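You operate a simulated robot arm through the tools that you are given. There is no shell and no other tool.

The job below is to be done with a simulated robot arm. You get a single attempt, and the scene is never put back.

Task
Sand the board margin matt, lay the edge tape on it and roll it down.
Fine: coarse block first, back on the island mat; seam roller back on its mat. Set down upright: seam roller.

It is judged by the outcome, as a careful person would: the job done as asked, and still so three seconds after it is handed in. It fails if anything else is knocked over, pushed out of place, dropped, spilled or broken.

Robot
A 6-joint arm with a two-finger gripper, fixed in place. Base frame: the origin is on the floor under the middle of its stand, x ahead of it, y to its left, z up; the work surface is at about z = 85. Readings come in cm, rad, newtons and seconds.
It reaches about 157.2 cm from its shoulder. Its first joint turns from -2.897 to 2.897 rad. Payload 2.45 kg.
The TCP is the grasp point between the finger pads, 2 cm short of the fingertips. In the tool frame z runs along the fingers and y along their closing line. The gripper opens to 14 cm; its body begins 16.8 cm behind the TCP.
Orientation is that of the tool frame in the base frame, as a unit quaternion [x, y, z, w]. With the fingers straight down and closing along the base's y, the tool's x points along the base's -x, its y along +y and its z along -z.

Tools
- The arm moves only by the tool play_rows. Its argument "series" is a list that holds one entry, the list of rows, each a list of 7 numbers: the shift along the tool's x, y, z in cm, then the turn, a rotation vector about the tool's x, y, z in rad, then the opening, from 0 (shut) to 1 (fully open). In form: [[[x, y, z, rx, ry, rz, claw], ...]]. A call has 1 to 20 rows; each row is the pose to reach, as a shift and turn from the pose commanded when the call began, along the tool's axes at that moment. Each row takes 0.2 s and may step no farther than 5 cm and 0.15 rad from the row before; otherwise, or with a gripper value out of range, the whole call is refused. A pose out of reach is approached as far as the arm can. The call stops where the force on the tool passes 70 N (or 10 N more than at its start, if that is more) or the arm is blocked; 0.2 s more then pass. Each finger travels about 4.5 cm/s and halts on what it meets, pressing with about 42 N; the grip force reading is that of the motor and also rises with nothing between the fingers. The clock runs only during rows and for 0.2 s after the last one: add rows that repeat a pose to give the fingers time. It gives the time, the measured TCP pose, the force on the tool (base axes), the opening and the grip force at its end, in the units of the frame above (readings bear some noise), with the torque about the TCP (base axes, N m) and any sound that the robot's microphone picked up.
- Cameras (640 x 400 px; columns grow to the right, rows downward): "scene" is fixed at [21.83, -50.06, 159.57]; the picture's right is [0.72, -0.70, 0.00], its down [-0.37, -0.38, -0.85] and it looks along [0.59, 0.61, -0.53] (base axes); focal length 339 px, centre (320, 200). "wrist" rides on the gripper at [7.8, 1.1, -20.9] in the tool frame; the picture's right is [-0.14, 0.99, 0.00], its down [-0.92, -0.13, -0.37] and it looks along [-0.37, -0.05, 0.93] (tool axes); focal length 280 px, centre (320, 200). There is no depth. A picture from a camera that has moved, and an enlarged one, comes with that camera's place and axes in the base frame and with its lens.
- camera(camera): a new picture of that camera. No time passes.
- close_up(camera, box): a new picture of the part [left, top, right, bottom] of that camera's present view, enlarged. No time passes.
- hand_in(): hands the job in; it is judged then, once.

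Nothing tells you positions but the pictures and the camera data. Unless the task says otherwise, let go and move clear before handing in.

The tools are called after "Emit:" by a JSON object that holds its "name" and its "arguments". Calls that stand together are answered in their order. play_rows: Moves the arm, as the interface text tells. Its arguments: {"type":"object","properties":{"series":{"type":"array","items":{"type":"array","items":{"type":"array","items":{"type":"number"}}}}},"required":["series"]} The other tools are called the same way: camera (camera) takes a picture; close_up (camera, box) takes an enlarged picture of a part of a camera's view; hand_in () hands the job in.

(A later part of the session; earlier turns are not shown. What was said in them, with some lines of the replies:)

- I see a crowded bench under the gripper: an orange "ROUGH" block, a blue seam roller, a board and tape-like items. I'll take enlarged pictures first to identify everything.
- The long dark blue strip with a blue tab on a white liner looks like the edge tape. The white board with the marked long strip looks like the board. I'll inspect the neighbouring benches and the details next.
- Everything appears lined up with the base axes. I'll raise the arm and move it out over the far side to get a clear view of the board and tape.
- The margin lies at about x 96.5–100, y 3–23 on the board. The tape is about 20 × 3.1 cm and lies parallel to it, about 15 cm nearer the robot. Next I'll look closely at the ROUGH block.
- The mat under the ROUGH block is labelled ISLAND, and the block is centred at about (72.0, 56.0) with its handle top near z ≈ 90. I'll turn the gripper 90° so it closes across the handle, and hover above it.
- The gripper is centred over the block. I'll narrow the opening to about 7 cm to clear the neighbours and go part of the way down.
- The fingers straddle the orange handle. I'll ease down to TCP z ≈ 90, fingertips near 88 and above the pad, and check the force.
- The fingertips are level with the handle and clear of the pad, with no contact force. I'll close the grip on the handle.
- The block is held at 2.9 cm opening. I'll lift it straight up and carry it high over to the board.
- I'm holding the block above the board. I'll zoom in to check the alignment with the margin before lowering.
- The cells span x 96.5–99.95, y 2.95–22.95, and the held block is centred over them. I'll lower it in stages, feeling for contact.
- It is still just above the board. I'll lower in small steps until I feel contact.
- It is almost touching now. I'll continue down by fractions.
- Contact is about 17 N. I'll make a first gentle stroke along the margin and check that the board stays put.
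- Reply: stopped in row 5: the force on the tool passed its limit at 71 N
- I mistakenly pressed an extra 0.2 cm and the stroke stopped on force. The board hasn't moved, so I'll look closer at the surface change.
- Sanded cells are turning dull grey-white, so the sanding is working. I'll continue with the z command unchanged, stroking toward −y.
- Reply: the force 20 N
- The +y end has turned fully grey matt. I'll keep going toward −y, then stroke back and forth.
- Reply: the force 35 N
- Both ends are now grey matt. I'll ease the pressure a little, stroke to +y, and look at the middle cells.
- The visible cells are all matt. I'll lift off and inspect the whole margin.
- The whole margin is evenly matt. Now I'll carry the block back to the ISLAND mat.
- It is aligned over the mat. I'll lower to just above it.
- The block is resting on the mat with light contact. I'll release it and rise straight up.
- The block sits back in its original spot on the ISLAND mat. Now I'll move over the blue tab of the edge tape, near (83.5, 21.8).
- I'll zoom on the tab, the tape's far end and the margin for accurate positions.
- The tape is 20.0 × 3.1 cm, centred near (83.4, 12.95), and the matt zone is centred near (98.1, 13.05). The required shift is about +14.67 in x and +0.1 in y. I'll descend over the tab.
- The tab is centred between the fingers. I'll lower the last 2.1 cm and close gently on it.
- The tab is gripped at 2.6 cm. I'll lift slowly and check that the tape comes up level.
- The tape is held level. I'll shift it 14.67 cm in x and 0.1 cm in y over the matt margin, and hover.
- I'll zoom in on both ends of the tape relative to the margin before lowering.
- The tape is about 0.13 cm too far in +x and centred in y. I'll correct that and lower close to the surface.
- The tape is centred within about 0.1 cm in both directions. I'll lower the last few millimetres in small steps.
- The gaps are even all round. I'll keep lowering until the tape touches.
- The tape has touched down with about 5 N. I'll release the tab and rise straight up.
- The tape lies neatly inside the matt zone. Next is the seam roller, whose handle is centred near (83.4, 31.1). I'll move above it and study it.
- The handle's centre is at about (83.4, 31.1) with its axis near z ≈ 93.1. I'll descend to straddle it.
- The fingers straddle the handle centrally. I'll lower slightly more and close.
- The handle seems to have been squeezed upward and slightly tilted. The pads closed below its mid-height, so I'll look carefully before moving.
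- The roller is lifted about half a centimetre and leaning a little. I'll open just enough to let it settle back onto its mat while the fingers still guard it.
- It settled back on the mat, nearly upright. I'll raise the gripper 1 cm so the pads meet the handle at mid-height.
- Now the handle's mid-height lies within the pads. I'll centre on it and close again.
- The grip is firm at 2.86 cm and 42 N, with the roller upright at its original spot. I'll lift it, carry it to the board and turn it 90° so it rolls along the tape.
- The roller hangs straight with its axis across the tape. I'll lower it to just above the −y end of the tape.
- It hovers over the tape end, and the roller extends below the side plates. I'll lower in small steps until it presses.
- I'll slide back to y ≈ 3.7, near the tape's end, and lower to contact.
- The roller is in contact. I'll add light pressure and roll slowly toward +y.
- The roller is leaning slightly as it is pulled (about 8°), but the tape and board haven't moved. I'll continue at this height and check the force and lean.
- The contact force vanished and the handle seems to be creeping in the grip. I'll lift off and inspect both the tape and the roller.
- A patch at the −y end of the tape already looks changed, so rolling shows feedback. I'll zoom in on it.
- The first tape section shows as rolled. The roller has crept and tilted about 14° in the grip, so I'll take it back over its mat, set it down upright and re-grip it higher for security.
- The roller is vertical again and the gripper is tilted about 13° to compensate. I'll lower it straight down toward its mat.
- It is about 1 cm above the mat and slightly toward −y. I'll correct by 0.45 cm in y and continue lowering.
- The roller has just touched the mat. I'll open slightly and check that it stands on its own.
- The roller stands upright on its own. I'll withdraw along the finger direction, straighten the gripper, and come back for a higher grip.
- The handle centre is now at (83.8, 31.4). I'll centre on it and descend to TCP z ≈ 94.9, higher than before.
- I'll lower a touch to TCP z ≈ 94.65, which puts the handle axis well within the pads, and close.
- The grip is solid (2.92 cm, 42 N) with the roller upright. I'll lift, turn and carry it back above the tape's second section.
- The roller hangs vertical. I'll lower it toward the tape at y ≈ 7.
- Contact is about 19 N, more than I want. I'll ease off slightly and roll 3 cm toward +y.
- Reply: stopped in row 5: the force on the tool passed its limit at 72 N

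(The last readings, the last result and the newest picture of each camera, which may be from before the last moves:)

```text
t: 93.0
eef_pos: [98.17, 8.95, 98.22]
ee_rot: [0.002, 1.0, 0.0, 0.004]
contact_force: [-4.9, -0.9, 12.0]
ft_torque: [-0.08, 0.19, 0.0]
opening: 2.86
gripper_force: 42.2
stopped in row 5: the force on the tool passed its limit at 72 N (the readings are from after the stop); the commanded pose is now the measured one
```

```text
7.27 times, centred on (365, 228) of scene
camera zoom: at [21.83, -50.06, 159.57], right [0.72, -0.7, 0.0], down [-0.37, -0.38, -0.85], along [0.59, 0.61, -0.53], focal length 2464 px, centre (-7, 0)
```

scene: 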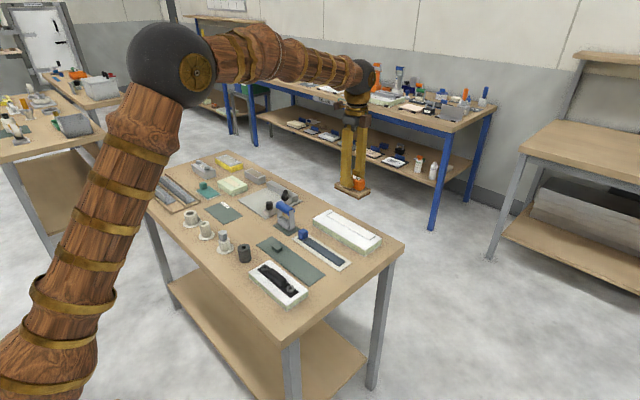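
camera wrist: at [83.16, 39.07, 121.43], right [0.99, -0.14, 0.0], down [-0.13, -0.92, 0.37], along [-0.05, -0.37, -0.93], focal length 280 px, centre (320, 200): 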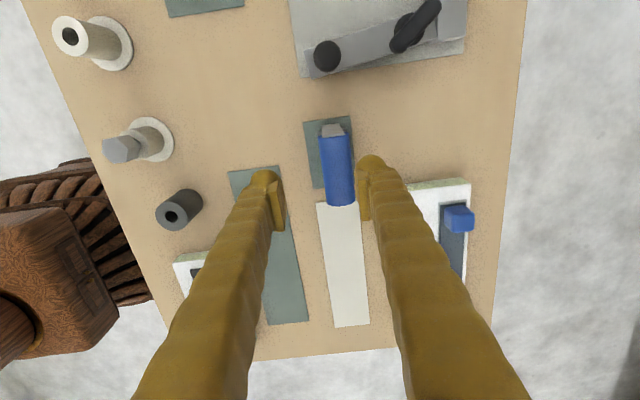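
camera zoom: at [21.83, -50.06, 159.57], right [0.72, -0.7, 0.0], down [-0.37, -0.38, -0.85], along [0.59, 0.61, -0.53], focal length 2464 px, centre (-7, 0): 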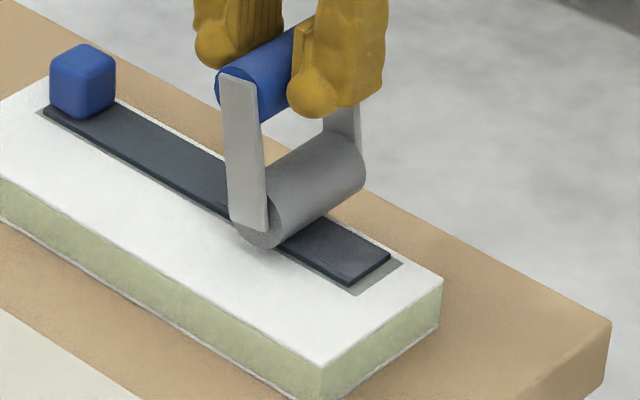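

The force spiked again and the TCP was pushed up. I'll stop here and look closely at the roller, tape and grip.

Emit:
{"name": "close_up", "arguments": {"camera": "wrist", "box": [240, 60, 440, 260]}}

Emit:
{"name": "close_up", "arguments": {"camera": "scene", "box": [345, 200, 385, 245]}}

Emit:
{"name": "camera", "arguments": {"camera": "scene"}}

```text
2.00 times, centred on (340, 160) of wrist
camera zoom: at [90.22, 10.08, 119.03], right [0.14, 0.99, 0.0], down [0.92, -0.13, 0.38], along [0.37, -0.05, -0.93], focal length 561 px, centre (280, 280)
```

zoom: 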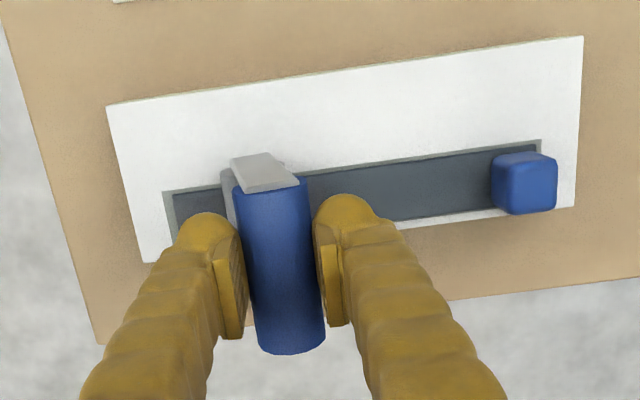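

```text
8.89 times, centred on (365, 222) of scene
camera zoom: at [21.83, -50.06, 159.57], right [0.72, -0.7, 0.0], down [-0.37, -0.38, -0.85], along [0.59, 0.61, -0.53], focal length 3011 px, centre (-80, 0)
```

zoom: 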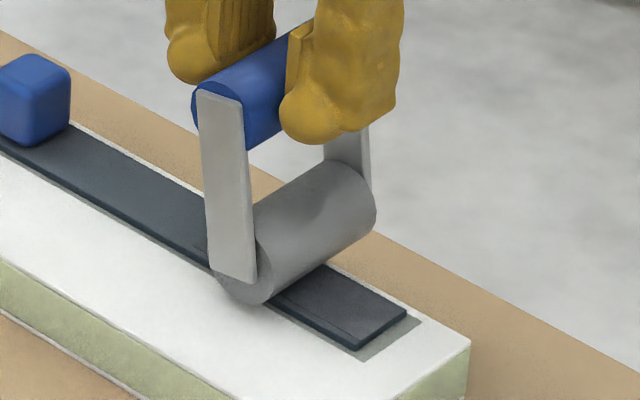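

```text
taken
```

scene: 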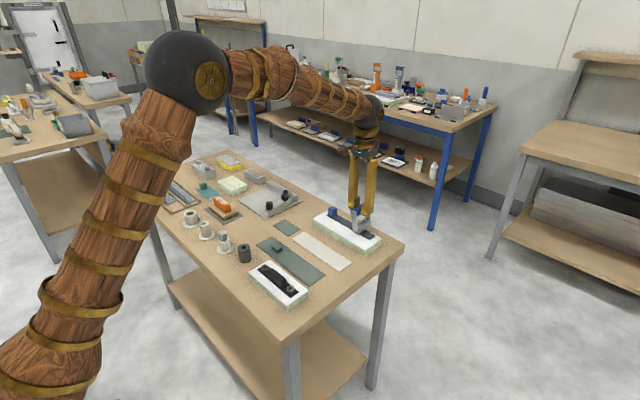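

The roller sticks and drags on the tape, so it tilts in the grip. I'll lift off and see which tape sections are registered so far.

Emit:
{"name": "play_rows", "arguments": {"series": [[[0, 0, -0.3, 0, 0, 0, 0.05], [0, 0, -1.5, 0, 0, 0, 0.05], [0, 0, -5, 0, 0, 0, 0.05], [0, 0, -8, 0, 0, 0, 0.05], [0, 0, -8, 0, 0, 0, 0.05]]]}}

Emit:
{"name": "close_up", "arguments": {"camera": "scene", "box": [335, 205, 395, 250]}}

Emit:
{"name": "close_up", "arguments": {"camera": "scene", "box": [320, 140, 400, 220]}}

Emit:
{"name": "close_up", "arguments": {"camera": "wrist", "box": [240, 80, 440, 260]}}

```text
t: 94.2
eef_pos: [98.28, 9.17, 105.97]
ee_rot: [-0.001, 1.0, 0.0, 0.004]
contact_force: [0.5, -0.5, -0.6]
ft_torque: [-0.03, 0.03, 0.02]
opening: 2.87
gripper_force: 42.1
```

```text
8.89 times, centred on (365, 228) of scene
camera zoom: at [21.83, -50.06, 159.57], right [0.72, -0.7, 0.0], down [-0.37, -0.38, -0.85], along [0.59, 0.61, -0.53], focal length 3011 px, centre (-80, -44)
```

zoom: 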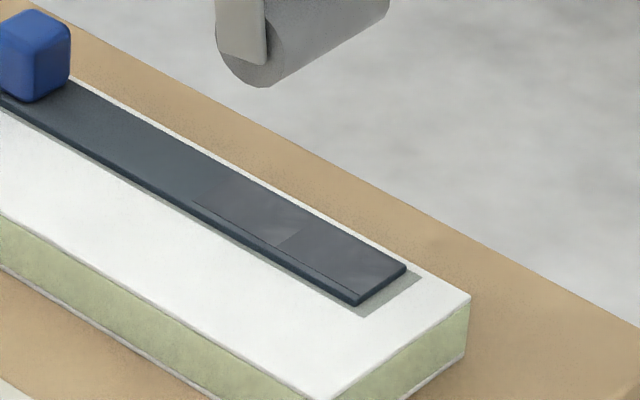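

```text
5.00 times, centred on (360, 180) of scene
camera zoom: at [21.83, -50.06, 159.57], right [0.72, -0.7, 0.0], down [-0.37, -0.38, -0.85], along [0.59, 0.61, -0.53], focal length 1694 px, centre (120, 300)
```

zoom: 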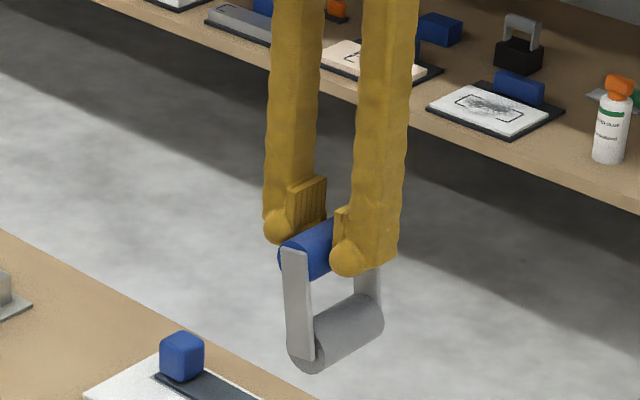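

```text
2.22 times, centred on (340, 170) of wrist
camera zoom: at [90.32, 10.21, 126.9], right [0.14, 0.99, 0.0], down [0.92, -0.13, 0.37], along [0.37, -0.05, -0.93], focal length 623 px, centre (276, 267)
```

zoom: 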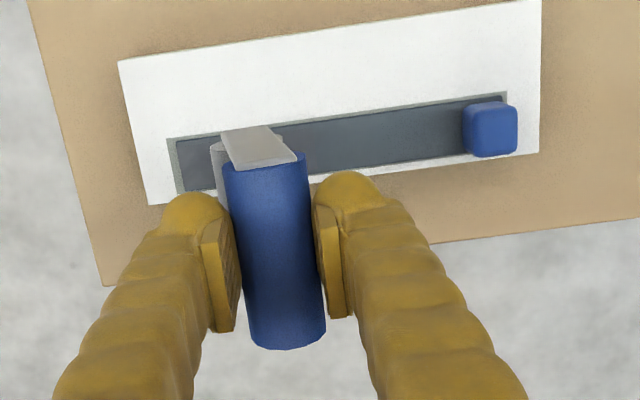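

Sections 1 and 2 are both registered after very little travel. I'll press lightly in section 3 (contact near y ≈ 14) with only a short roll.

Emit:
{"name": "play_rows", "arguments": {"series": [[[0, 2, 0, 0, 0, 0, 0.05], [0, 4, 0, 0, 0, 0, 0.05], [0, 5.6, 0, 0, 0, 0, 0.05], [0.1, 5.6, 3, 0, 0, 0, 0.05], [0.1, 5.6, 5.5, 0, 0, 0, 0.05], [0.1, 5.6, 6.8, 0, 0, 0, 0.05], [0.1, 5.6, 7.2, 0, 0, 0, 0.05], [0.1, 5.6, 7.2, 0, 0, 0, 0.05]]]}}

Emit:
{"name": "close_up", "arguments": {"camera": "scene", "box": [330, 190, 390, 245]}}

```text
t: 96.0
eef_pos: [98.36, 14.55, 98.81]
ee_rot: [-0.001, 1.0, 0.0, 0.004]
contact_force: [0.0, -0.5, -1.7]
ft_torque: [0.02, 0.02, -0.05]
opening: 2.81
gripper_force: 41.9
```

```text
7.27 times, centred on (360, 218) of scene
camera zoom: at [21.83, -50.06, 159.57], right [0.72, -0.7, 0.0], down [-0.37, -0.38, -0.85], along [0.59, 0.61, -0.53], focal length 2464 px, centre (29, 73)
```

zoom: 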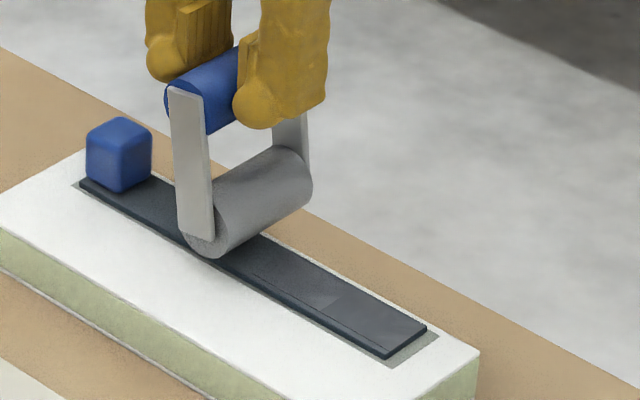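

Emit:
{"name": "play_rows", "arguments": {"series": [[[0, 0.4, 0.15, 0, 0, 0, 0.05], [0, 0.8, 0.3, 0, 0, 0, 0.05], [0, 0.8, 0.3, 0, 0, 0, 0.05]]]}}

```text
t: 96.8
eef_pos: [98.19, 15.37, 98.5]
ee_rot: [0.0, 1.0, 0.0, 0.003]
contact_force: [-0.2, -0.2, -1.8]
ft_torque: [0.02, -0.03, 0.0]
opening: 2.85
gripper_force: 41.6
```

Emit:
{"name": "play_rows", "arguments": {"series": [[[0, 0, 0.1, 0, 0, 0, 0.05], [0, 0, 0.15, 0, 0, 0, 0.05], [0, 0, 0.15, 0, 0, 0, 0.05]]]}}

```text
t: 97.6
eef_pos: [98.1, 15.36, 98.28]
ee_rot: [0.0, 1.0, 0.0, 0.004]
contact_force: [-0.2, 0.1, -1.2]
ft_torque: [0.01, 0.04, 0.01]
opening: 2.84
gripper_force: 42.2
```

Emit:
{"name": "play_rows", "arguments": {"series": [[[0, 0, 0.1, 0, 0, 0, 0.05], [0, 0, 0.1, 0, 0, 0, 0.05]]]}}

```text
t: 98.2
eef_pos: [98.04, 15.34, 98.23]
ee_rot: [-0.001, 1.0, 0.0, 0.004]
contact_force: [0.2, -0.9, 0.9]
ft_torque: [-0.09, 0.0, 0.0]
opening: 2.85
gripper_force: 41.5
```

Contact has just begun. I'll add 0.05 cm of pressure and roll 1 cm.

Emit:
{"name": "play_rows", "arguments": {"series": [[[0, 0, 0.05, 0, 0, 0, 0.05], [0, 0.25, 0.05, 0, 0, 0, 0.05], [0, 0.5, 0.05, 0, 0, 0, 0.05], [0, 0.75, 0.05, 0, 0, 0, 0.05], [0, 1.0, 0.05, 0, 0, 0, 0.05]]]}}

Emit:
{"name": "close_up", "arguments": {"camera": "scene", "box": [330, 190, 390, 245]}}

```text
t: 99.4
eef_pos: [98.13, 16.47, 98.14]
ee_rot: [-0.001, 1.0, -0.001, 0.004]
contact_force: [1.8, -4.6, 7.8]
ft_torque: [-0.45, 0.1, 0.05]
opening: 2.8
gripper_force: 42.3
```

```text
7.27 times, centred on (360, 218) of scene
camera zoom: at [21.83, -50.06, 159.57], right [0.72, -0.7, 0.0], down [-0.37, -0.38, -0.85], along [0.59, 0.61, -0.53], focal length 2464 px, centre (29, 73)
```

zoom: 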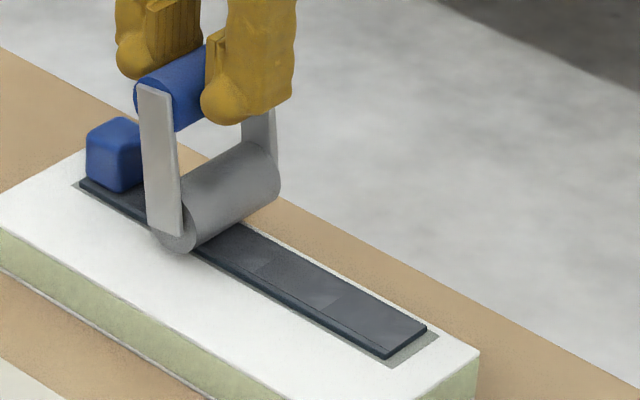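

The force is steady at about 8 N with modest drag. I'll continue toward +y at the same height.

Emit:
{"name": "play_rows", "arguments": {"series": [[[0, 0.3, 0, 0, 0, 0, 0.05], [0, 0.6, 0, 0, 0, 0, 0.05], [0, 0.9, 0, 0, 0, 0, 0.05], [0, 1.2, 0, 0, 0, 0, 0.05], [0, 1.5, 0, 0, 0, 0, 0.05]]]}}

Emit:
{"name": "close_up", "arguments": {"camera": "scene", "box": [330, 190, 390, 245]}}

Emit:
{"name": "close_up", "arguments": {"camera": "wrist", "box": [220, 80, 420, 260]}}

```text
t: 100.6
eef_pos: [97.95, 18.02, 98.24]
ee_rot: [0.0, 1.0, 0.001, 0.003]
contact_force: [-0.3, -1.0, -0.1]
ft_torque: [-0.12, -0.03, 0.01]
opening: 2.8
gripper_force: 41.9
```

```text
7.27 times, centred on (360, 218) of scene
camera zoom: at [21.83, -50.06, 159.57], right [0.72, -0.7, 0.0], down [-0.37, -0.38, -0.85], along [0.59, 0.61, -0.53], focal length 2464 px, centre (29, 73)
```

zoom: 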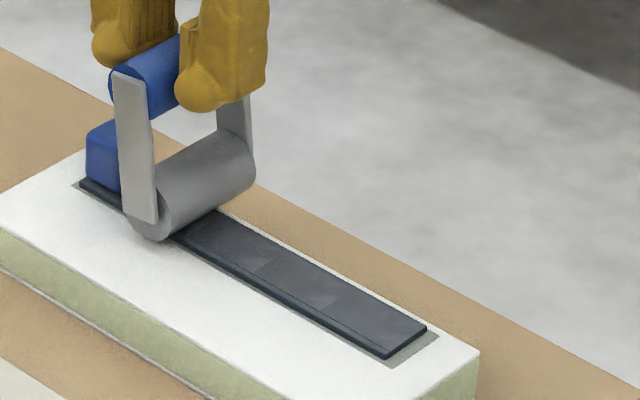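

```text
2.22 times, centred on (320, 170) of wrist
camera zoom: at [90.11, 19.09, 119.14], right [0.14, 0.99, 0.0], down [0.92, -0.13, 0.37], along [0.37, -0.05, -0.93], focal length 623 px, centre (320, 267)
```

zoom: 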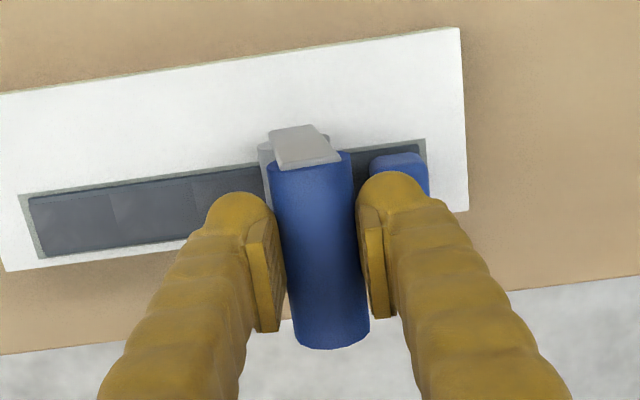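

Emit:
{"name": "close_up", "arguments": {"camera": "wrist", "box": [220, 130, 320, 200]}}

Emit:
{"name": "close_up", "arguments": {"camera": "scene", "box": [345, 212, 395, 245]}}

```text
5.71 times, centred on (270, 165) of wrist
camera zoom: at [90.11, 19.09, 119.14], right [0.14, 0.99, 0.0], down [0.92, -0.13, 0.37], along [0.37, -0.05, -0.93], focal length 1602 px, centre (606, 400)
```

zoom: 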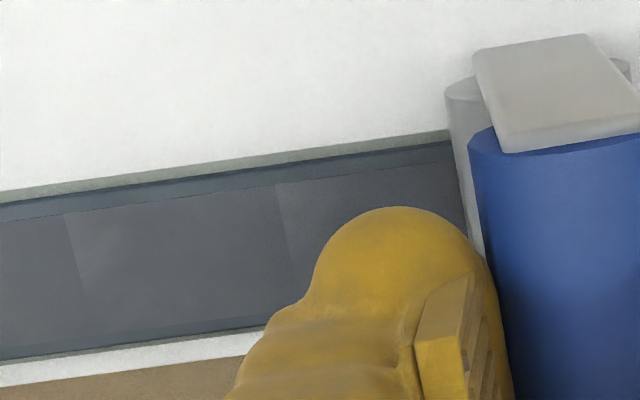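

```text
12.12 times, centred on (370, 228) of scene
camera zoom: at [21.83, -50.06, 159.57], right [0.72, -0.7, 0.0], down [-0.37, -0.38, -0.85], along [0.59, 0.61, -0.53], focal length 4106 px, centre (-286, -146)
```

zoom: 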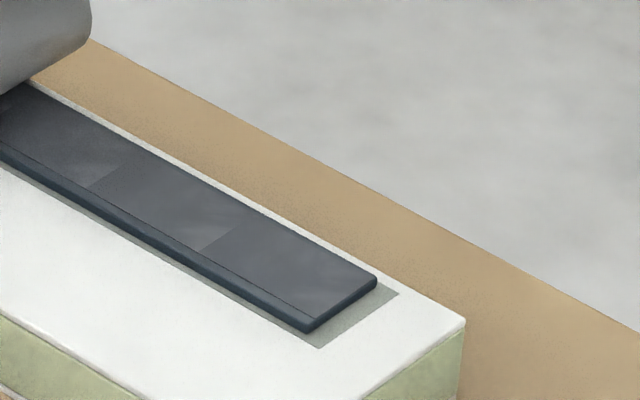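

Sections 1–3 are registered, with boundaries at y ≈ 7.4, 11.65 and 15.9. Section 4 runs to about y ≈ 20, just before the tab. I'll add slight pressure and roll on a little further.

Emit:
{"name": "play_rows", "arguments": {"series": [[[0, 0, 0.06, 0, 0, 0, 0.05], [0, 0.3, 0.06, 0, 0, 0, 0.05], [0, 0.6, 0.06, 0, 0, 0, 0.05], [0, 0.9, 0.06, 0, 0, 0, 0.05], [0, 1.1, 0.06, 0, 0, 0, 0.05]]]}}

Emit:
{"name": "close_up", "arguments": {"camera": "scene", "box": [330, 190, 390, 245]}}

Emit:
{"name": "close_up", "arguments": {"camera": "wrist", "box": [220, 80, 420, 260]}}

```text
t: 101.8
eef_pos: [97.96, 19.0, 98.27]
ee_rot: [-0.001, 1.0, 0.0, 0.003]
contact_force: [0.5, -5.7, 8.5]
ft_torque: [-0.47, 0.11, 0.08]
opening: 2.81
gripper_force: 42.0
```

```text
7.27 times, centred on (360, 218) of scene
camera zoom: at [21.83, -50.06, 159.57], right [0.72, -0.7, 0.0], down [-0.37, -0.38, -0.85], along [0.59, 0.61, -0.53], focal length 2464 px, centre (29, 73)
```

zoom: 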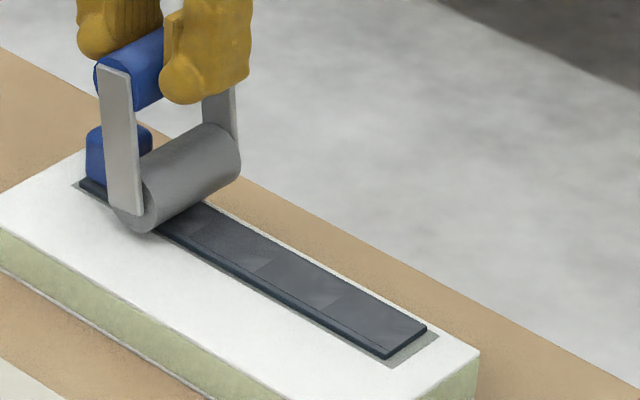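

```text
2.22 times, centred on (320, 170) of wrist
camera zoom: at [90.11, 20.12, 119.11], right [0.14, 0.99, 0.0], down [0.92, -0.13, 0.38], along [0.37, -0.05, -0.93], focal length 623 px, centre (320, 267)
```

zoom: 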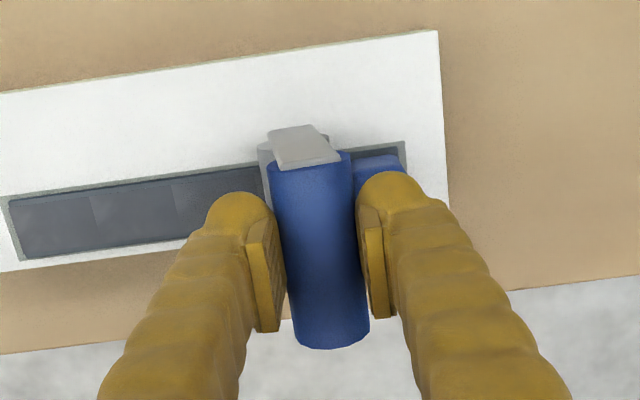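

Emit:
{"name": "play_rows", "arguments": {"series": [[[0, 0.25, 0, 0, 0, 0, 0.05], [0, 0.5, 0, 0, 0, 0, 0.05], [0, 0.7, 0, 0, 0, 0, 0.05]]]}}

Emit:
{"name": "play_rows", "arguments": {"series": [[[0, 0, -0.3, 0, 0, 0, 0.05], [0, 0, -1.5, 0, 0, 0, 0.05], [0, 0, -5, 0, 0, 0, 0.05], [0, 0, -9, 0, 0, 0, 0.05], [0, 0, -9, 0, 0, 0, 0.05]]]}}

Emit:
{"name": "close_up", "arguments": {"camera": "scene", "box": [325, 198, 395, 250]}}

Emit:
{"name": "close_up", "arguments": {"camera": "wrist", "box": [200, 80, 420, 240]}}

```text
t: 102.6
eef_pos: [98.16, 19.74, 98.29]
ee_rot: [0.0, 1.0, 0.0, 0.004]
contact_force: [-3.2, -5.5, 28.1]
ft_torque: [-0.61, -0.23, -0.09]
opening: 2.82
gripper_force: 42.0
```

```text
t: 103.8
eef_pos: [97.97, 19.62, 107.04]
ee_rot: [0.001, 1.0, 0.0, 0.005]
contact_force: [0.7, -0.6, -2.7]
ft_torque: [-0.01, 0.05, 0.03]
opening: 2.81
gripper_force: 42.3
```

```text
7.69 times, centred on (360, 224) of scene
camera zoom: at [21.83, -50.06, 159.57], right [0.72, -0.7, 0.0], down [-0.37, -0.38, -0.85], along [0.59, 0.61, -0.53], focal length 2606 px, centre (12, 15)
```

zoom: 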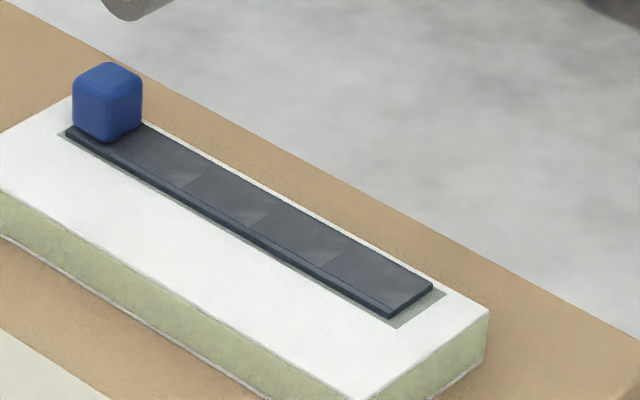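

```text
2.50 times, centred on (310, 160) of wrist
camera zoom: at [90.09, 20.75, 128.01], right [0.14, 0.99, 0.0], down [0.92, -0.13, 0.37], along [0.37, -0.05, -0.93], focal length 701 px, centre (345, 300)
```

zoom: 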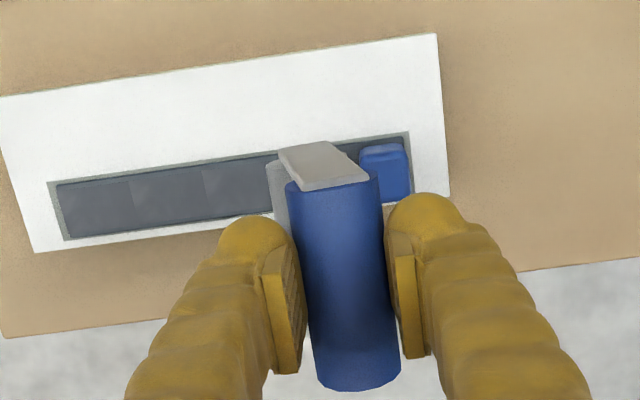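

Emit:
{"name": "close_up", "arguments": {"camera": "scene", "box": [328, 200, 368, 230]}}

Emit:
{"name": "close_up", "arguments": {"camera": "scene", "box": [350, 210, 395, 245]}}

Emit:
{"name": "close_up", "arguments": {"camera": "scene", "box": [320, 140, 380, 200]}}

```text
13.33 times, centred on (348, 215) of scene
camera zoom: at [21.83, -50.06, 159.57], right [0.72, -0.7, 0.0], down [-0.37, -0.38, -0.85], along [0.59, 0.61, -0.53], focal length 4517 px, centre (-53, 0)
```

zoom: 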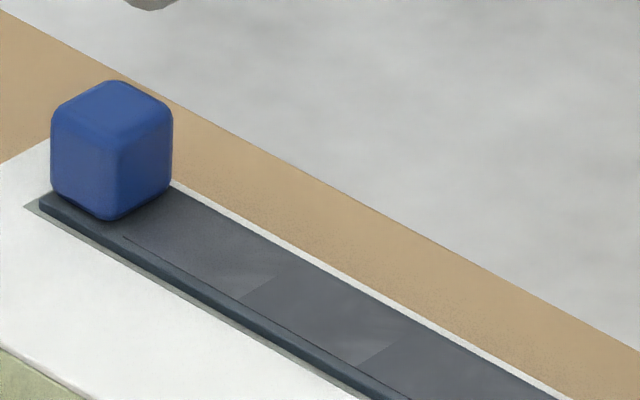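

```text
11.43 times, centred on (372, 228) of scene
camera zoom: at [21.83, -50.06, 159.57], right [0.72, -0.7, 0.0], down [-0.37, -0.38, -0.85], along [0.59, 0.61, -0.53], focal length 3872 px, centre (-280, -114)
```

zoom: 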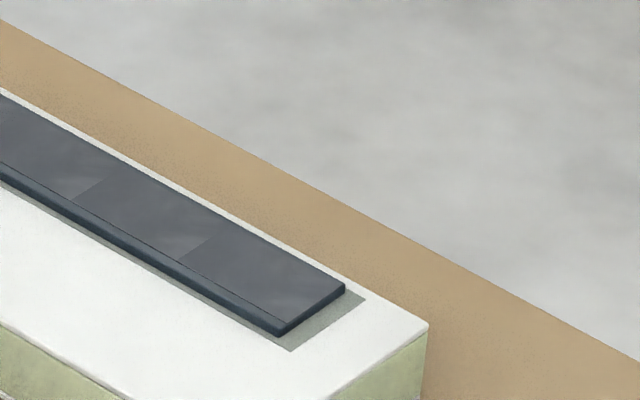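

```text
6.67 times, centred on (350, 170) of scene
camera zoom: at [21.83, -50.06, 159.57], right [0.72, -0.7, 0.0], down [-0.37, -0.38, -0.85], along [0.59, 0.61, -0.53], focal length 2259 px, centre (120, 400)
```

zoom: 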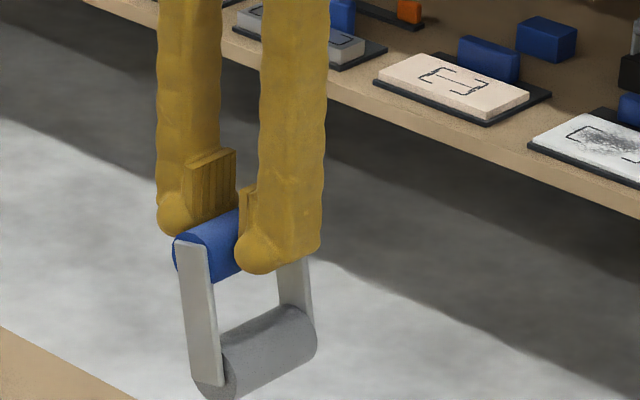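

All four sections are now registered and the tape sits neatly in place. I'll carry the roller back over its mat, turn it, and tilt the gripper to compensate for the lean of about 11°.

Emit:
{"name": "play_rows", "arguments": {"series": [[[0, 0, -2, 0, 0, 0, 0.05], [1.32, 1.05, -2, 0, 0, 0.1428, 0.05], [2.64, 2.1, -2, 0, 0, 0.2856, 0.05], [3.96, 3.16, -2, 0, 0, 0.4284, 0.05], [5.28, 4.22, -2, 0, 0, 0.5712, 0.05], [6.6, 5.27, -2, 0, 0, 0.714, 0.05], [7.92, 6.33, -2, 0, 0, 0.8568, 0.05], [9.24, 7.38, -2, 0, 0, 0.9996, 0.05], [10.56, 8.44, -2, 0, 0, 1.1424, 0.05], [11.88, 9.5, -2, 0, 0, 1.2852, 0.05], [13.2, 10.55, -2, 0, 0, 1.428, 0.05], [14.5, 11.6, -2, 0, 0, 1.5708, 0.05], [14.5, 11.6, -2, 0, 0, 1.5708, 0.05]]]}}

Emit:
{"name": "play_rows", "arguments": {"series": [[[0, 0, 0, -0.1, 0, 0, 0.05], [0, 0, 0, -0.2, 0, 0, 0.05], [0, 0, 0, -0.2, 0, 0, 0.05]]]}}

Emit:
{"name": "close_up", "arguments": {"camera": "scene", "box": [250, 150, 340, 240]}}

Emit:
{"name": "camera", "arguments": {"camera": "wrist"}}

```text
t: 106.6
eef_pos: [83.55, 31.31, 109.07]
ee_rot: [0.708, 0.706, 0.003, 0.002]
contact_force: [-0.7, 0.9, -2.8]
ft_torque: [-0.02, -0.01, -0.01]
opening: 2.75
gripper_force: 41.9
```

```text
t: 107.4
eef_pos: [83.45, 31.34, 109.12]
ee_rot: [0.704, 0.703, 0.073, 0.074]
contact_force: [-0.5, 0.1, -2.0]
ft_torque: [-0.01, -0.02, 0.05]
opening: 2.73
gripper_force: 42.2
```

```text
4.44 times, centred on (295, 195) of scene
camera zoom: at [21.83, -50.06, 159.57], right [0.72, -0.7, 0.0], down [-0.37, -0.38, -0.85], along [0.59, 0.61, -0.53], focal length 1506 px, centre (431, 222)
```

zoom: 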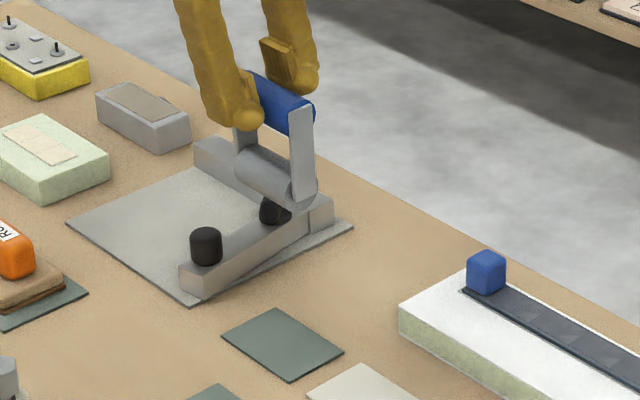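

```text
taken
camera wrist: at [80.29, 39.16, 129.82], right [0.97, -0.14, 0.2], down [-0.2, -0.92, 0.33], along [0.14, -0.37, -0.92], focal length 280 px, centre (320, 200)
```

wrist: 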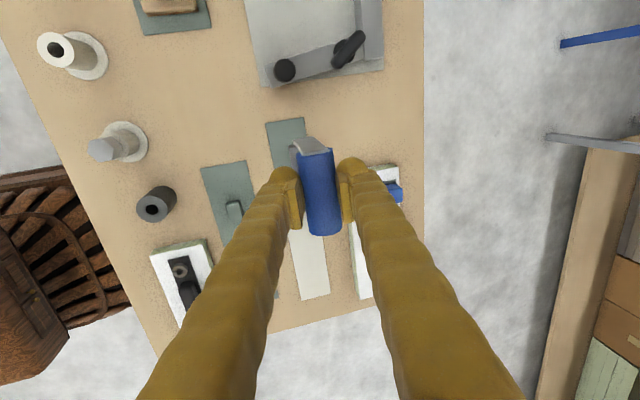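

The handle is slowly creeping down in the grip, so I'll lower promptly and smoothly toward the mat, with a small extra tilt to keep it vertical.

Emit:
{"name": "play_rows", "arguments": {"series": [[[0, -0.4, 1.95, -0.01, 0, 0, 0], [0, -0.95, 4.65, -0.02, 0, 0, 0], [0, -1.5, 7.4, -0.03, 0, 0, 0], [0, -2.0, 9.85, -0.04, 0, 0, 0], [0, -2.27, 11.2, -0.045, 0, 0, 0], [0, -2.27, 11.2, -0.045, 0, 0, 0]]]}}

Emit:
{"name": "close_up", "arguments": {"camera": "scene", "box": [265, 185, 325, 240]}}

Emit:
{"name": "close_up", "arguments": {"camera": "wrist", "box": [260, 100, 380, 260]}}

```text
t: 108.8
eef_pos: [83.84, 31.39, 97.61]
ee_rot: [0.701, 0.702, 0.089, 0.088]
contact_force: [0.4, 0.4, -1.1]
ft_torque: [-0.01, 0.04, -0.02]
opening: 2.72
gripper_force: 41.9
```

```text
7.27 times, centred on (295, 212) of scene
camera zoom: at [21.83, -50.06, 159.57], right [0.72, -0.7, 0.0], down [-0.37, -0.38, -0.85], along [0.59, 0.61, -0.53], focal length 2464 px, centre (502, 109)
```

zoom: 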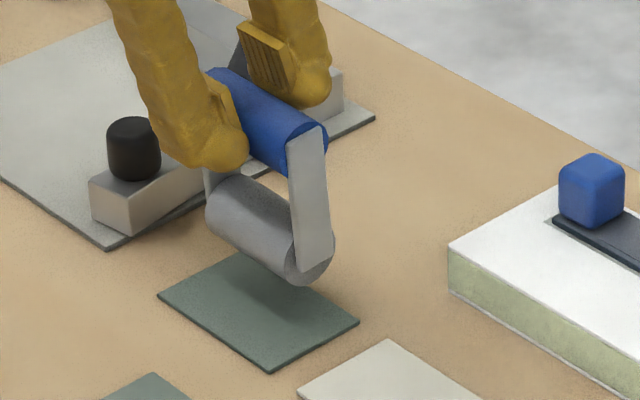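

```text
2.50 times, centred on (320, 180) of wrist
camera zoom: at [79.71, 39.24, 118.18], right [0.96, -0.14, 0.25], down [-0.22, -0.92, 0.33], along [0.18, -0.36, -0.91], focal length 701 px, centre (320, 250)
```

zoom: 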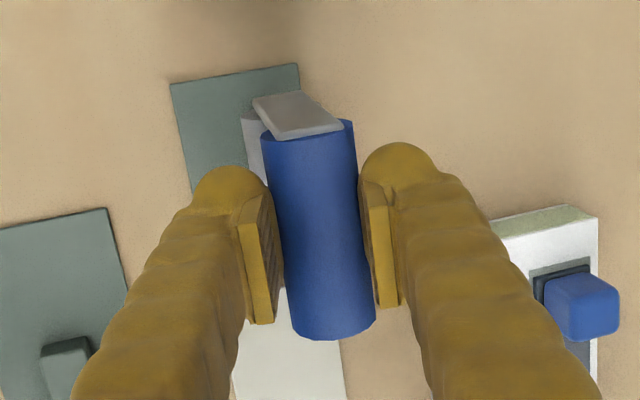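

The roller hangs vertical about 2 cm above the mat and slightly toward +x. I'll shift −0.6 cm in x and lower more.

Emit:
{"name": "play_rows", "arguments": {"series": [[[-0.08, -0.4, 0.3, 0, 0, 0, 0], [-0.15, -0.72, 0.75, 0, 0, 0, 0], [-0.15, -0.97, 1.4, 0, 0, 0, 0], [-0.15, -0.97, 1.4, 0, 0, 0, 0]]]}}

Emit:
{"name": "close_up", "arguments": {"camera": "scene", "box": [275, 195, 310, 235]}}

```text
t: 109.8
eef_pos: [83.01, 31.12, 96.14]
ee_rot: [0.701, 0.702, 0.089, 0.089]
contact_force: [1.1, -0.2, -1.2]
ft_torque: [0.0, -0.03, 0.0]
opening: 2.69
gripper_force: 42.2
```

```text
10.00 times, centred on (292, 215) of scene
camera zoom: at [21.83, -50.06, 159.57], right [0.72, -0.7, 0.0], down [-0.37, -0.38, -0.85], along [0.59, 0.61, -0.53], focal length 3388 px, centre (595, 50)
```

zoom: 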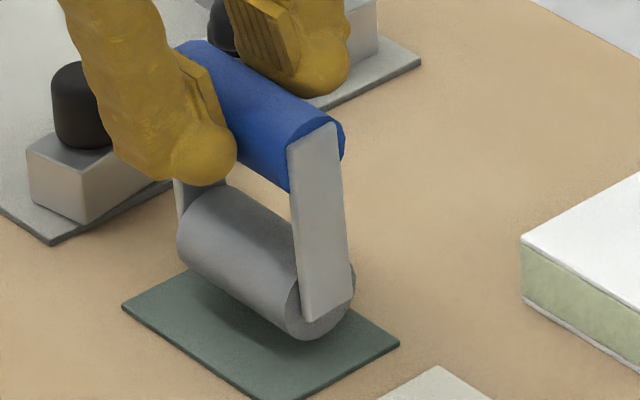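

It is aligned with the original spot and about 0.5 cm to go. I'll lower in small steps.

Emit:
{"name": "play_rows", "arguments": {"series": [[[0, -0.05, 0.2, 0, 0, 0, 0], [0, -0.1, 0.39, 0, 0, 0, 0], [0, -0.1, 0.39, 0, 0, 0, 0]]]}}

```text
t: 110.6
eef_pos: [83.04, 31.25, 95.62]
ee_rot: [0.702, 0.701, 0.089, 0.089]
contact_force: [0.6, -0.2, -0.6]
ft_torque: [0.03, 0.01, -0.01]
opening: 2.71
gripper_force: 42.0
```

Emit:
{"name": "play_rows", "arguments": {"series": [[[0, -0.025, 0.1, 0, 0, 0, 0], [0, -0.025, 0.1, 0, 0, 0, 0]]]}}

Emit:
{"name": "close_up", "arguments": {"camera": "scene", "box": [275, 195, 310, 235]}}

```text
t: 111.2
eef_pos: [83.04, 31.16, 95.51]
ee_rot: [0.702, 0.701, 0.088, 0.089]
contact_force: [0.0, -0.4, -1.6]
ft_torque: [0.0, 0.03, 0.02]
opening: 2.68
gripper_force: 41.8
```

```text
10.00 times, centred on (292, 215) of scene
camera zoom: at [21.83, -50.06, 159.57], right [0.72, -0.7, 0.0], down [-0.37, -0.38, -0.85], along [0.59, 0.61, -0.53], focal length 3388 px, centre (595, 50)
```

zoom: 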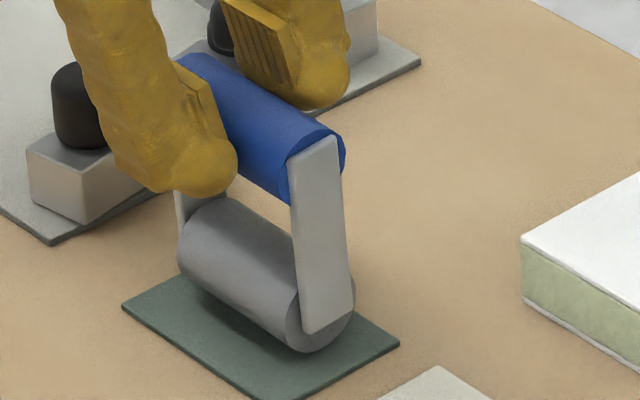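

Emit:
{"name": "play_rows", "arguments": {"series": [[[0, -0.025, 0.1, 0, 0, 0, 0], [0, -0.025, 0.1, 0, 0, 0, 0]]]}}

```text
t: 111.8
eef_pos: [82.99, 31.13, 95.48]
ee_rot: [0.702, 0.701, 0.088, 0.089]
contact_force: [-0.4, 0.0, -1.3]
ft_torque: [0.02, 0.01, -0.01]
opening: 2.66
gripper_force: 41.8
```

Emit:
{"name": "play_rows", "arguments": {"series": [[[0, -0.025, 0.1, 0, 0, 0, 0], [0, -0.025, 0.1, 0, 0, 0, 0]]]}}

Emit:
{"name": "close_up", "arguments": {"camera": "scene", "box": [275, 195, 310, 235]}}

```text
t: 112.4
eef_pos: [82.88, 31.26, 95.37]
ee_rot: [0.701, 0.702, 0.089, 0.088]
contact_force: [0.0, 0.3, -1.4]
ft_torque: [0.02, 0.03, -0.01]
opening: 2.67
gripper_force: 41.6
```

```text
10.00 times, centred on (292, 215) of scene
camera zoom: at [21.83, -50.06, 159.57], right [0.72, -0.7, 0.0], down [-0.37, -0.38, -0.85], along [0.59, 0.61, -0.53], focal length 3388 px, centre (595, 50)
```

zoom: 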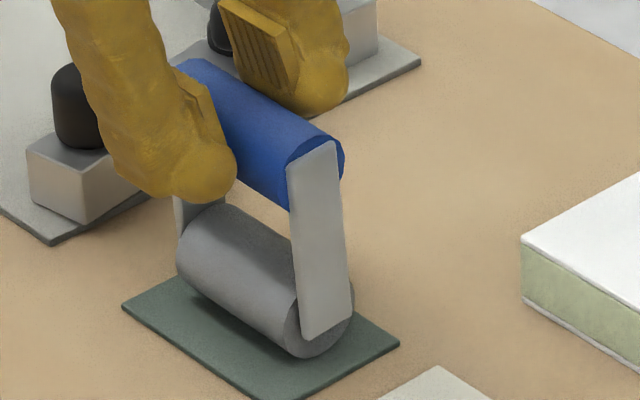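

Emit:
{"name": "play_rows", "arguments": {"series": [[[0, -0.02, 0.08, 0, 0, 0, 0], [0, -0.02, 0.08, 0, 0, 0, 0]]]}}

```text
t: 113.0
eef_pos: [82.98, 31.2, 95.38]
ee_rot: [0.702, 0.701, 0.088, 0.088]
contact_force: [-0.5, -0.2, 9.3]
ft_torque: [-0.4, 0.2, -0.05]
opening: 2.65
gripper_force: 41.9
```

Contact is on the mat at about 10 N, slightly more on the near end. I'll ease off a hair and open the fingers a little.

Emit:
{"name": "play_rows", "arguments": {"series": [[[0, 0.01, -0.05, 0, 0, 0, 0.05], [0, 0.01, -0.05, 0, 0, 0, 0.18], [0, 0.01, -0.05, 0, 0, 0, 0.22], [0, 0.01, -0.05, 0, 0, 0, 0.26], [0, 0.01, -0.05, 0, 0, 0, 0.28], [0, 0.01, -0.05, 0, 0, 0, 0.28]]]}}

Emit:
{"name": "close_up", "arguments": {"camera": "scene", "box": [275, 195, 310, 235]}}

Emit:
{"name": "close_up", "arguments": {"camera": "wrist", "box": [260, 100, 380, 260]}}

```text
t: 114.4
eef_pos: [82.87, 31.25, 95.32]
ee_rot: [0.702, 0.701, 0.089, 0.088]
contact_force: [0.8, 0.6, 0.3]
ft_torque: [-0.02, 0.03, 0.02]
opening: 3.92
gripper_force: 0.1
```

```text
10.00 times, centred on (292, 215) of scene
camera zoom: at [21.83, -50.06, 159.57], right [0.72, -0.7, 0.0], down [-0.37, -0.38, -0.85], along [0.59, 0.61, -0.53], focal length 3388 px, centre (595, 50)
```

zoom: 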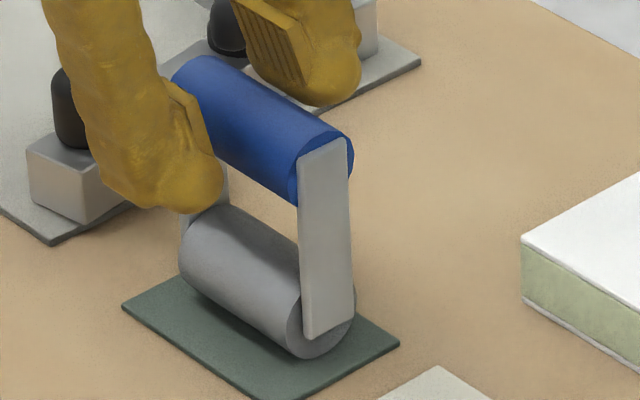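

```text
2.50 times, centred on (320, 180) of wrist
camera zoom: at [78.87, 39.04, 115.86], right [0.96, -0.14, 0.25], down [-0.22, -0.92, 0.33], along [0.18, -0.37, -0.91], focal length 701 px, centre (320, 250)
```

zoom: 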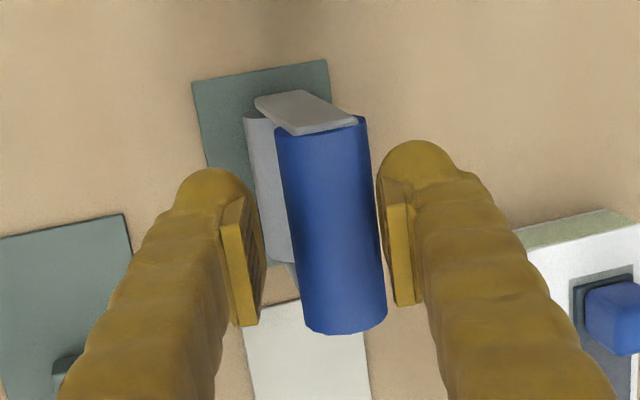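

The roller settled upright on its mat. I'll open wider and withdraw along the finger direction.

Emit:
{"name": "play_rows", "arguments": {"series": [[[0, 0, 0, 0, 0, 0, 0.34], [0, 0, 0, 0, 0, 0, 0.42], [0, 0, 0, 0, 0, 0, 0.46], [0, 0.2, 0, 0, 0, 0, 0.46], [0, 0.2, -1, 0, 0, 0, 0.46], [0, 0.2, -3, 0, 0, 0, 0.46], [0, 0.2, -6, 0, 0, 0, 0.46], [0, 0.2, -10, 0, 0, 0, 0.46], [0, 0.2, -14, 0, 0, 0, 0.46], [0, 0.2, -14, 0, 0, 0, 0.46]]]}}

Emit:
{"name": "close_up", "arguments": {"camera": "scene", "box": [275, 195, 310, 235]}}

Emit:
{"name": "camera", "arguments": {"camera": "wrist"}}

```text
t: 116.6
eef_pos: [79.73, 31.14, 108.83]
ee_rot: [0.701, 0.702, 0.088, 0.088]
contact_force: [0.6, 0.2, -0.5]
ft_torque: [0.03, 0.03, 0.02]
opening: 6.42
gripper_force: 0.1
```

```text
10.00 times, centred on (292, 215) of scene
camera zoom: at [21.83, -50.06, 159.57], right [0.72, -0.7, 0.0], down [-0.37, -0.38, -0.85], along [0.59, 0.61, -0.53], focal length 3388 px, centre (595, 50)
```

zoom: 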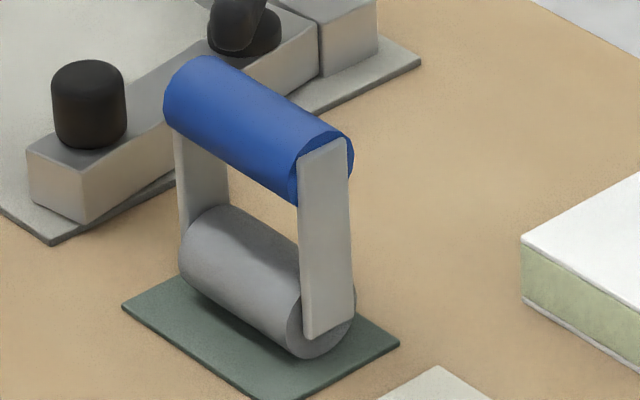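

```text
taken
camera wrist: at [75.58, 38.96, 129.38], right [0.96, -0.14, 0.25], down [-0.22, -0.92, 0.33], along [0.18, -0.37, -0.91], focal length 280 px, centre (320, 200)
```

wrist: 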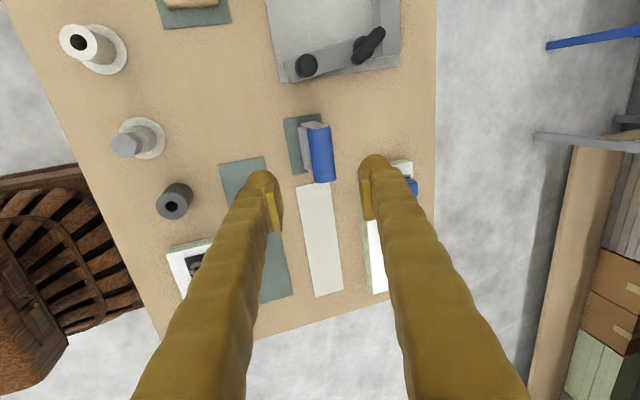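

The roller is standing upright on its mat. I'll straighten the gripper, back away, and do a final check of everything.

Emit:
{"name": "play_rows", "arguments": {"series": [[[0, -1, -2, 0.08, 0, 0, 0.5], [0, -3, -4, 0.16, 0, 0, 0.6], [0, -6, -6, 0.245, 0, 0, 0.7], [0, -9, -8, 0.245, 0, 0, 0.8], [0, -12, -9, 0.245, 0, 0, 0.9], [0, -15, -10, 0.245, 0, 0, 1], [0, -18, -11, 0.245, 0, 0, 1], [0, -18, -11, 0.245, 0, 0, 1]]]}}

Emit:
{"name": "camera", "arguments": {"camera": "scene"}}

Emit:
{"name": "close_up", "arguments": {"camera": "scene", "box": [300, 190, 400, 260]}}

Emit:
{"name": "close_up", "arguments": {"camera": "scene", "box": [120, 150, 280, 250]}}

Emit:
{"name": "close_up", "arguments": {"camera": "scene", "box": [220, 180, 400, 310]}}

```text
t: 118.4
eef_pos: [59.48, 31.21, 115.01]
ee_rot: [0.708, 0.706, 0.002, 0.003]
contact_force: [0.2, 1.0, 0.1]
ft_torque: [0.0, -0.02, 0.02]
opening: 13.99
gripper_force: 0.1
```

```text
taken
```

scene: 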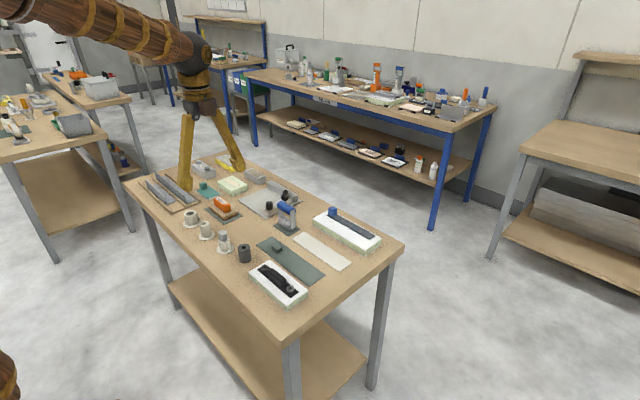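

```text
5.71 times, centred on (350, 225) of scene
camera zoom: at [21.83, -50.06, 159.57], right [0.72, -0.7, 0.0], down [-0.37, -0.38, -0.85], along [0.59, 0.61, -0.53], focal length 1936 px, centre (149, 57)
```

zoom: 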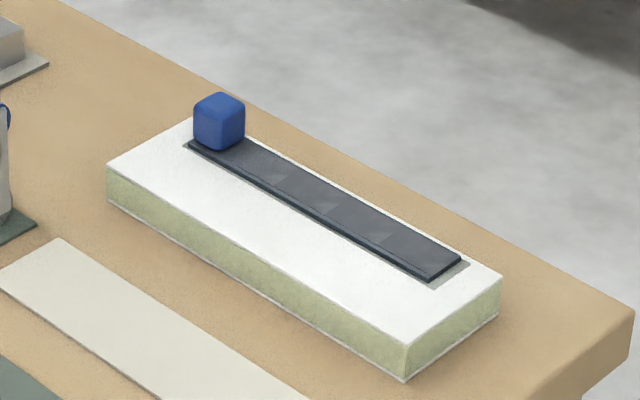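

```text
4.00 times, centred on (200, 200) of scene
camera zoom: at [21.83, -50.06, 159.57], right [0.72, -0.7, 0.0], down [-0.37, -0.38, -0.85], along [0.59, 0.61, -0.53], focal length 1355 px, centre (800, 200)
```

zoom: 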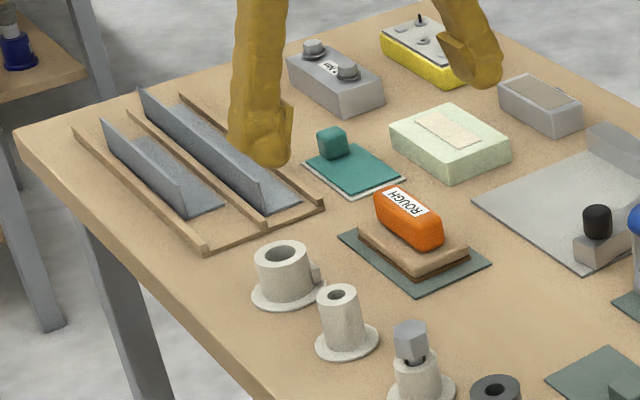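

```text
3.08 times, centred on (310, 245) of scene
camera zoom: at [21.83, -50.06, 159.57], right [0.72, -0.7, 0.0], down [-0.37, -0.38, -0.85], along [0.59, 0.61, -0.53], focal length 1042 px, centre (351, 62)
```

zoom: 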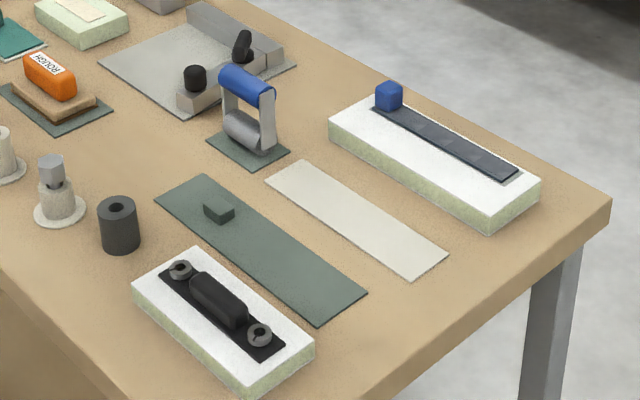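

The final views match the task:
- The margin was sanded evenly matt.
- The tape lies square on it, and all four sections show as rolled.
- The ROUGH block is on the ISLAND mat, and the seam roller stands upright on its own mat.
- Nothing else has moved, and the gripper is clear.

I'm handing in.

Emit:
{"name": "hand_in", "arguments": {}}

```text
The job is handed in.
```

The job is handed in. In the last pictures everything matched what you asked for.

- **Sanding:** I sanded the board margin with the coarse (ROUGH) block until the whole strip was evenly matt. The block is back on the ISLAND mat in its original spot.
- **Edge tape:** The tape lies straight and centred inside the matt strip.
- **Rolling:** All four sections of the tape show as rolled, right up to the blue tab. The roller dragged and tilted in the grip instead of rolling freely, so I covered the tape in short passes. I set the roller down once to re-grip it.
- **Seam roller:** It is standing upright on its own mat, a few millimetres from where it started.

The press force passed the 70 N limit twice, once while sanding and once while rolling, and the arm stopped itself each time. I saw no damage to the board or tape, and neither had moved. Nothing else on the bench was disturbed, and the gripper is clear of everything.
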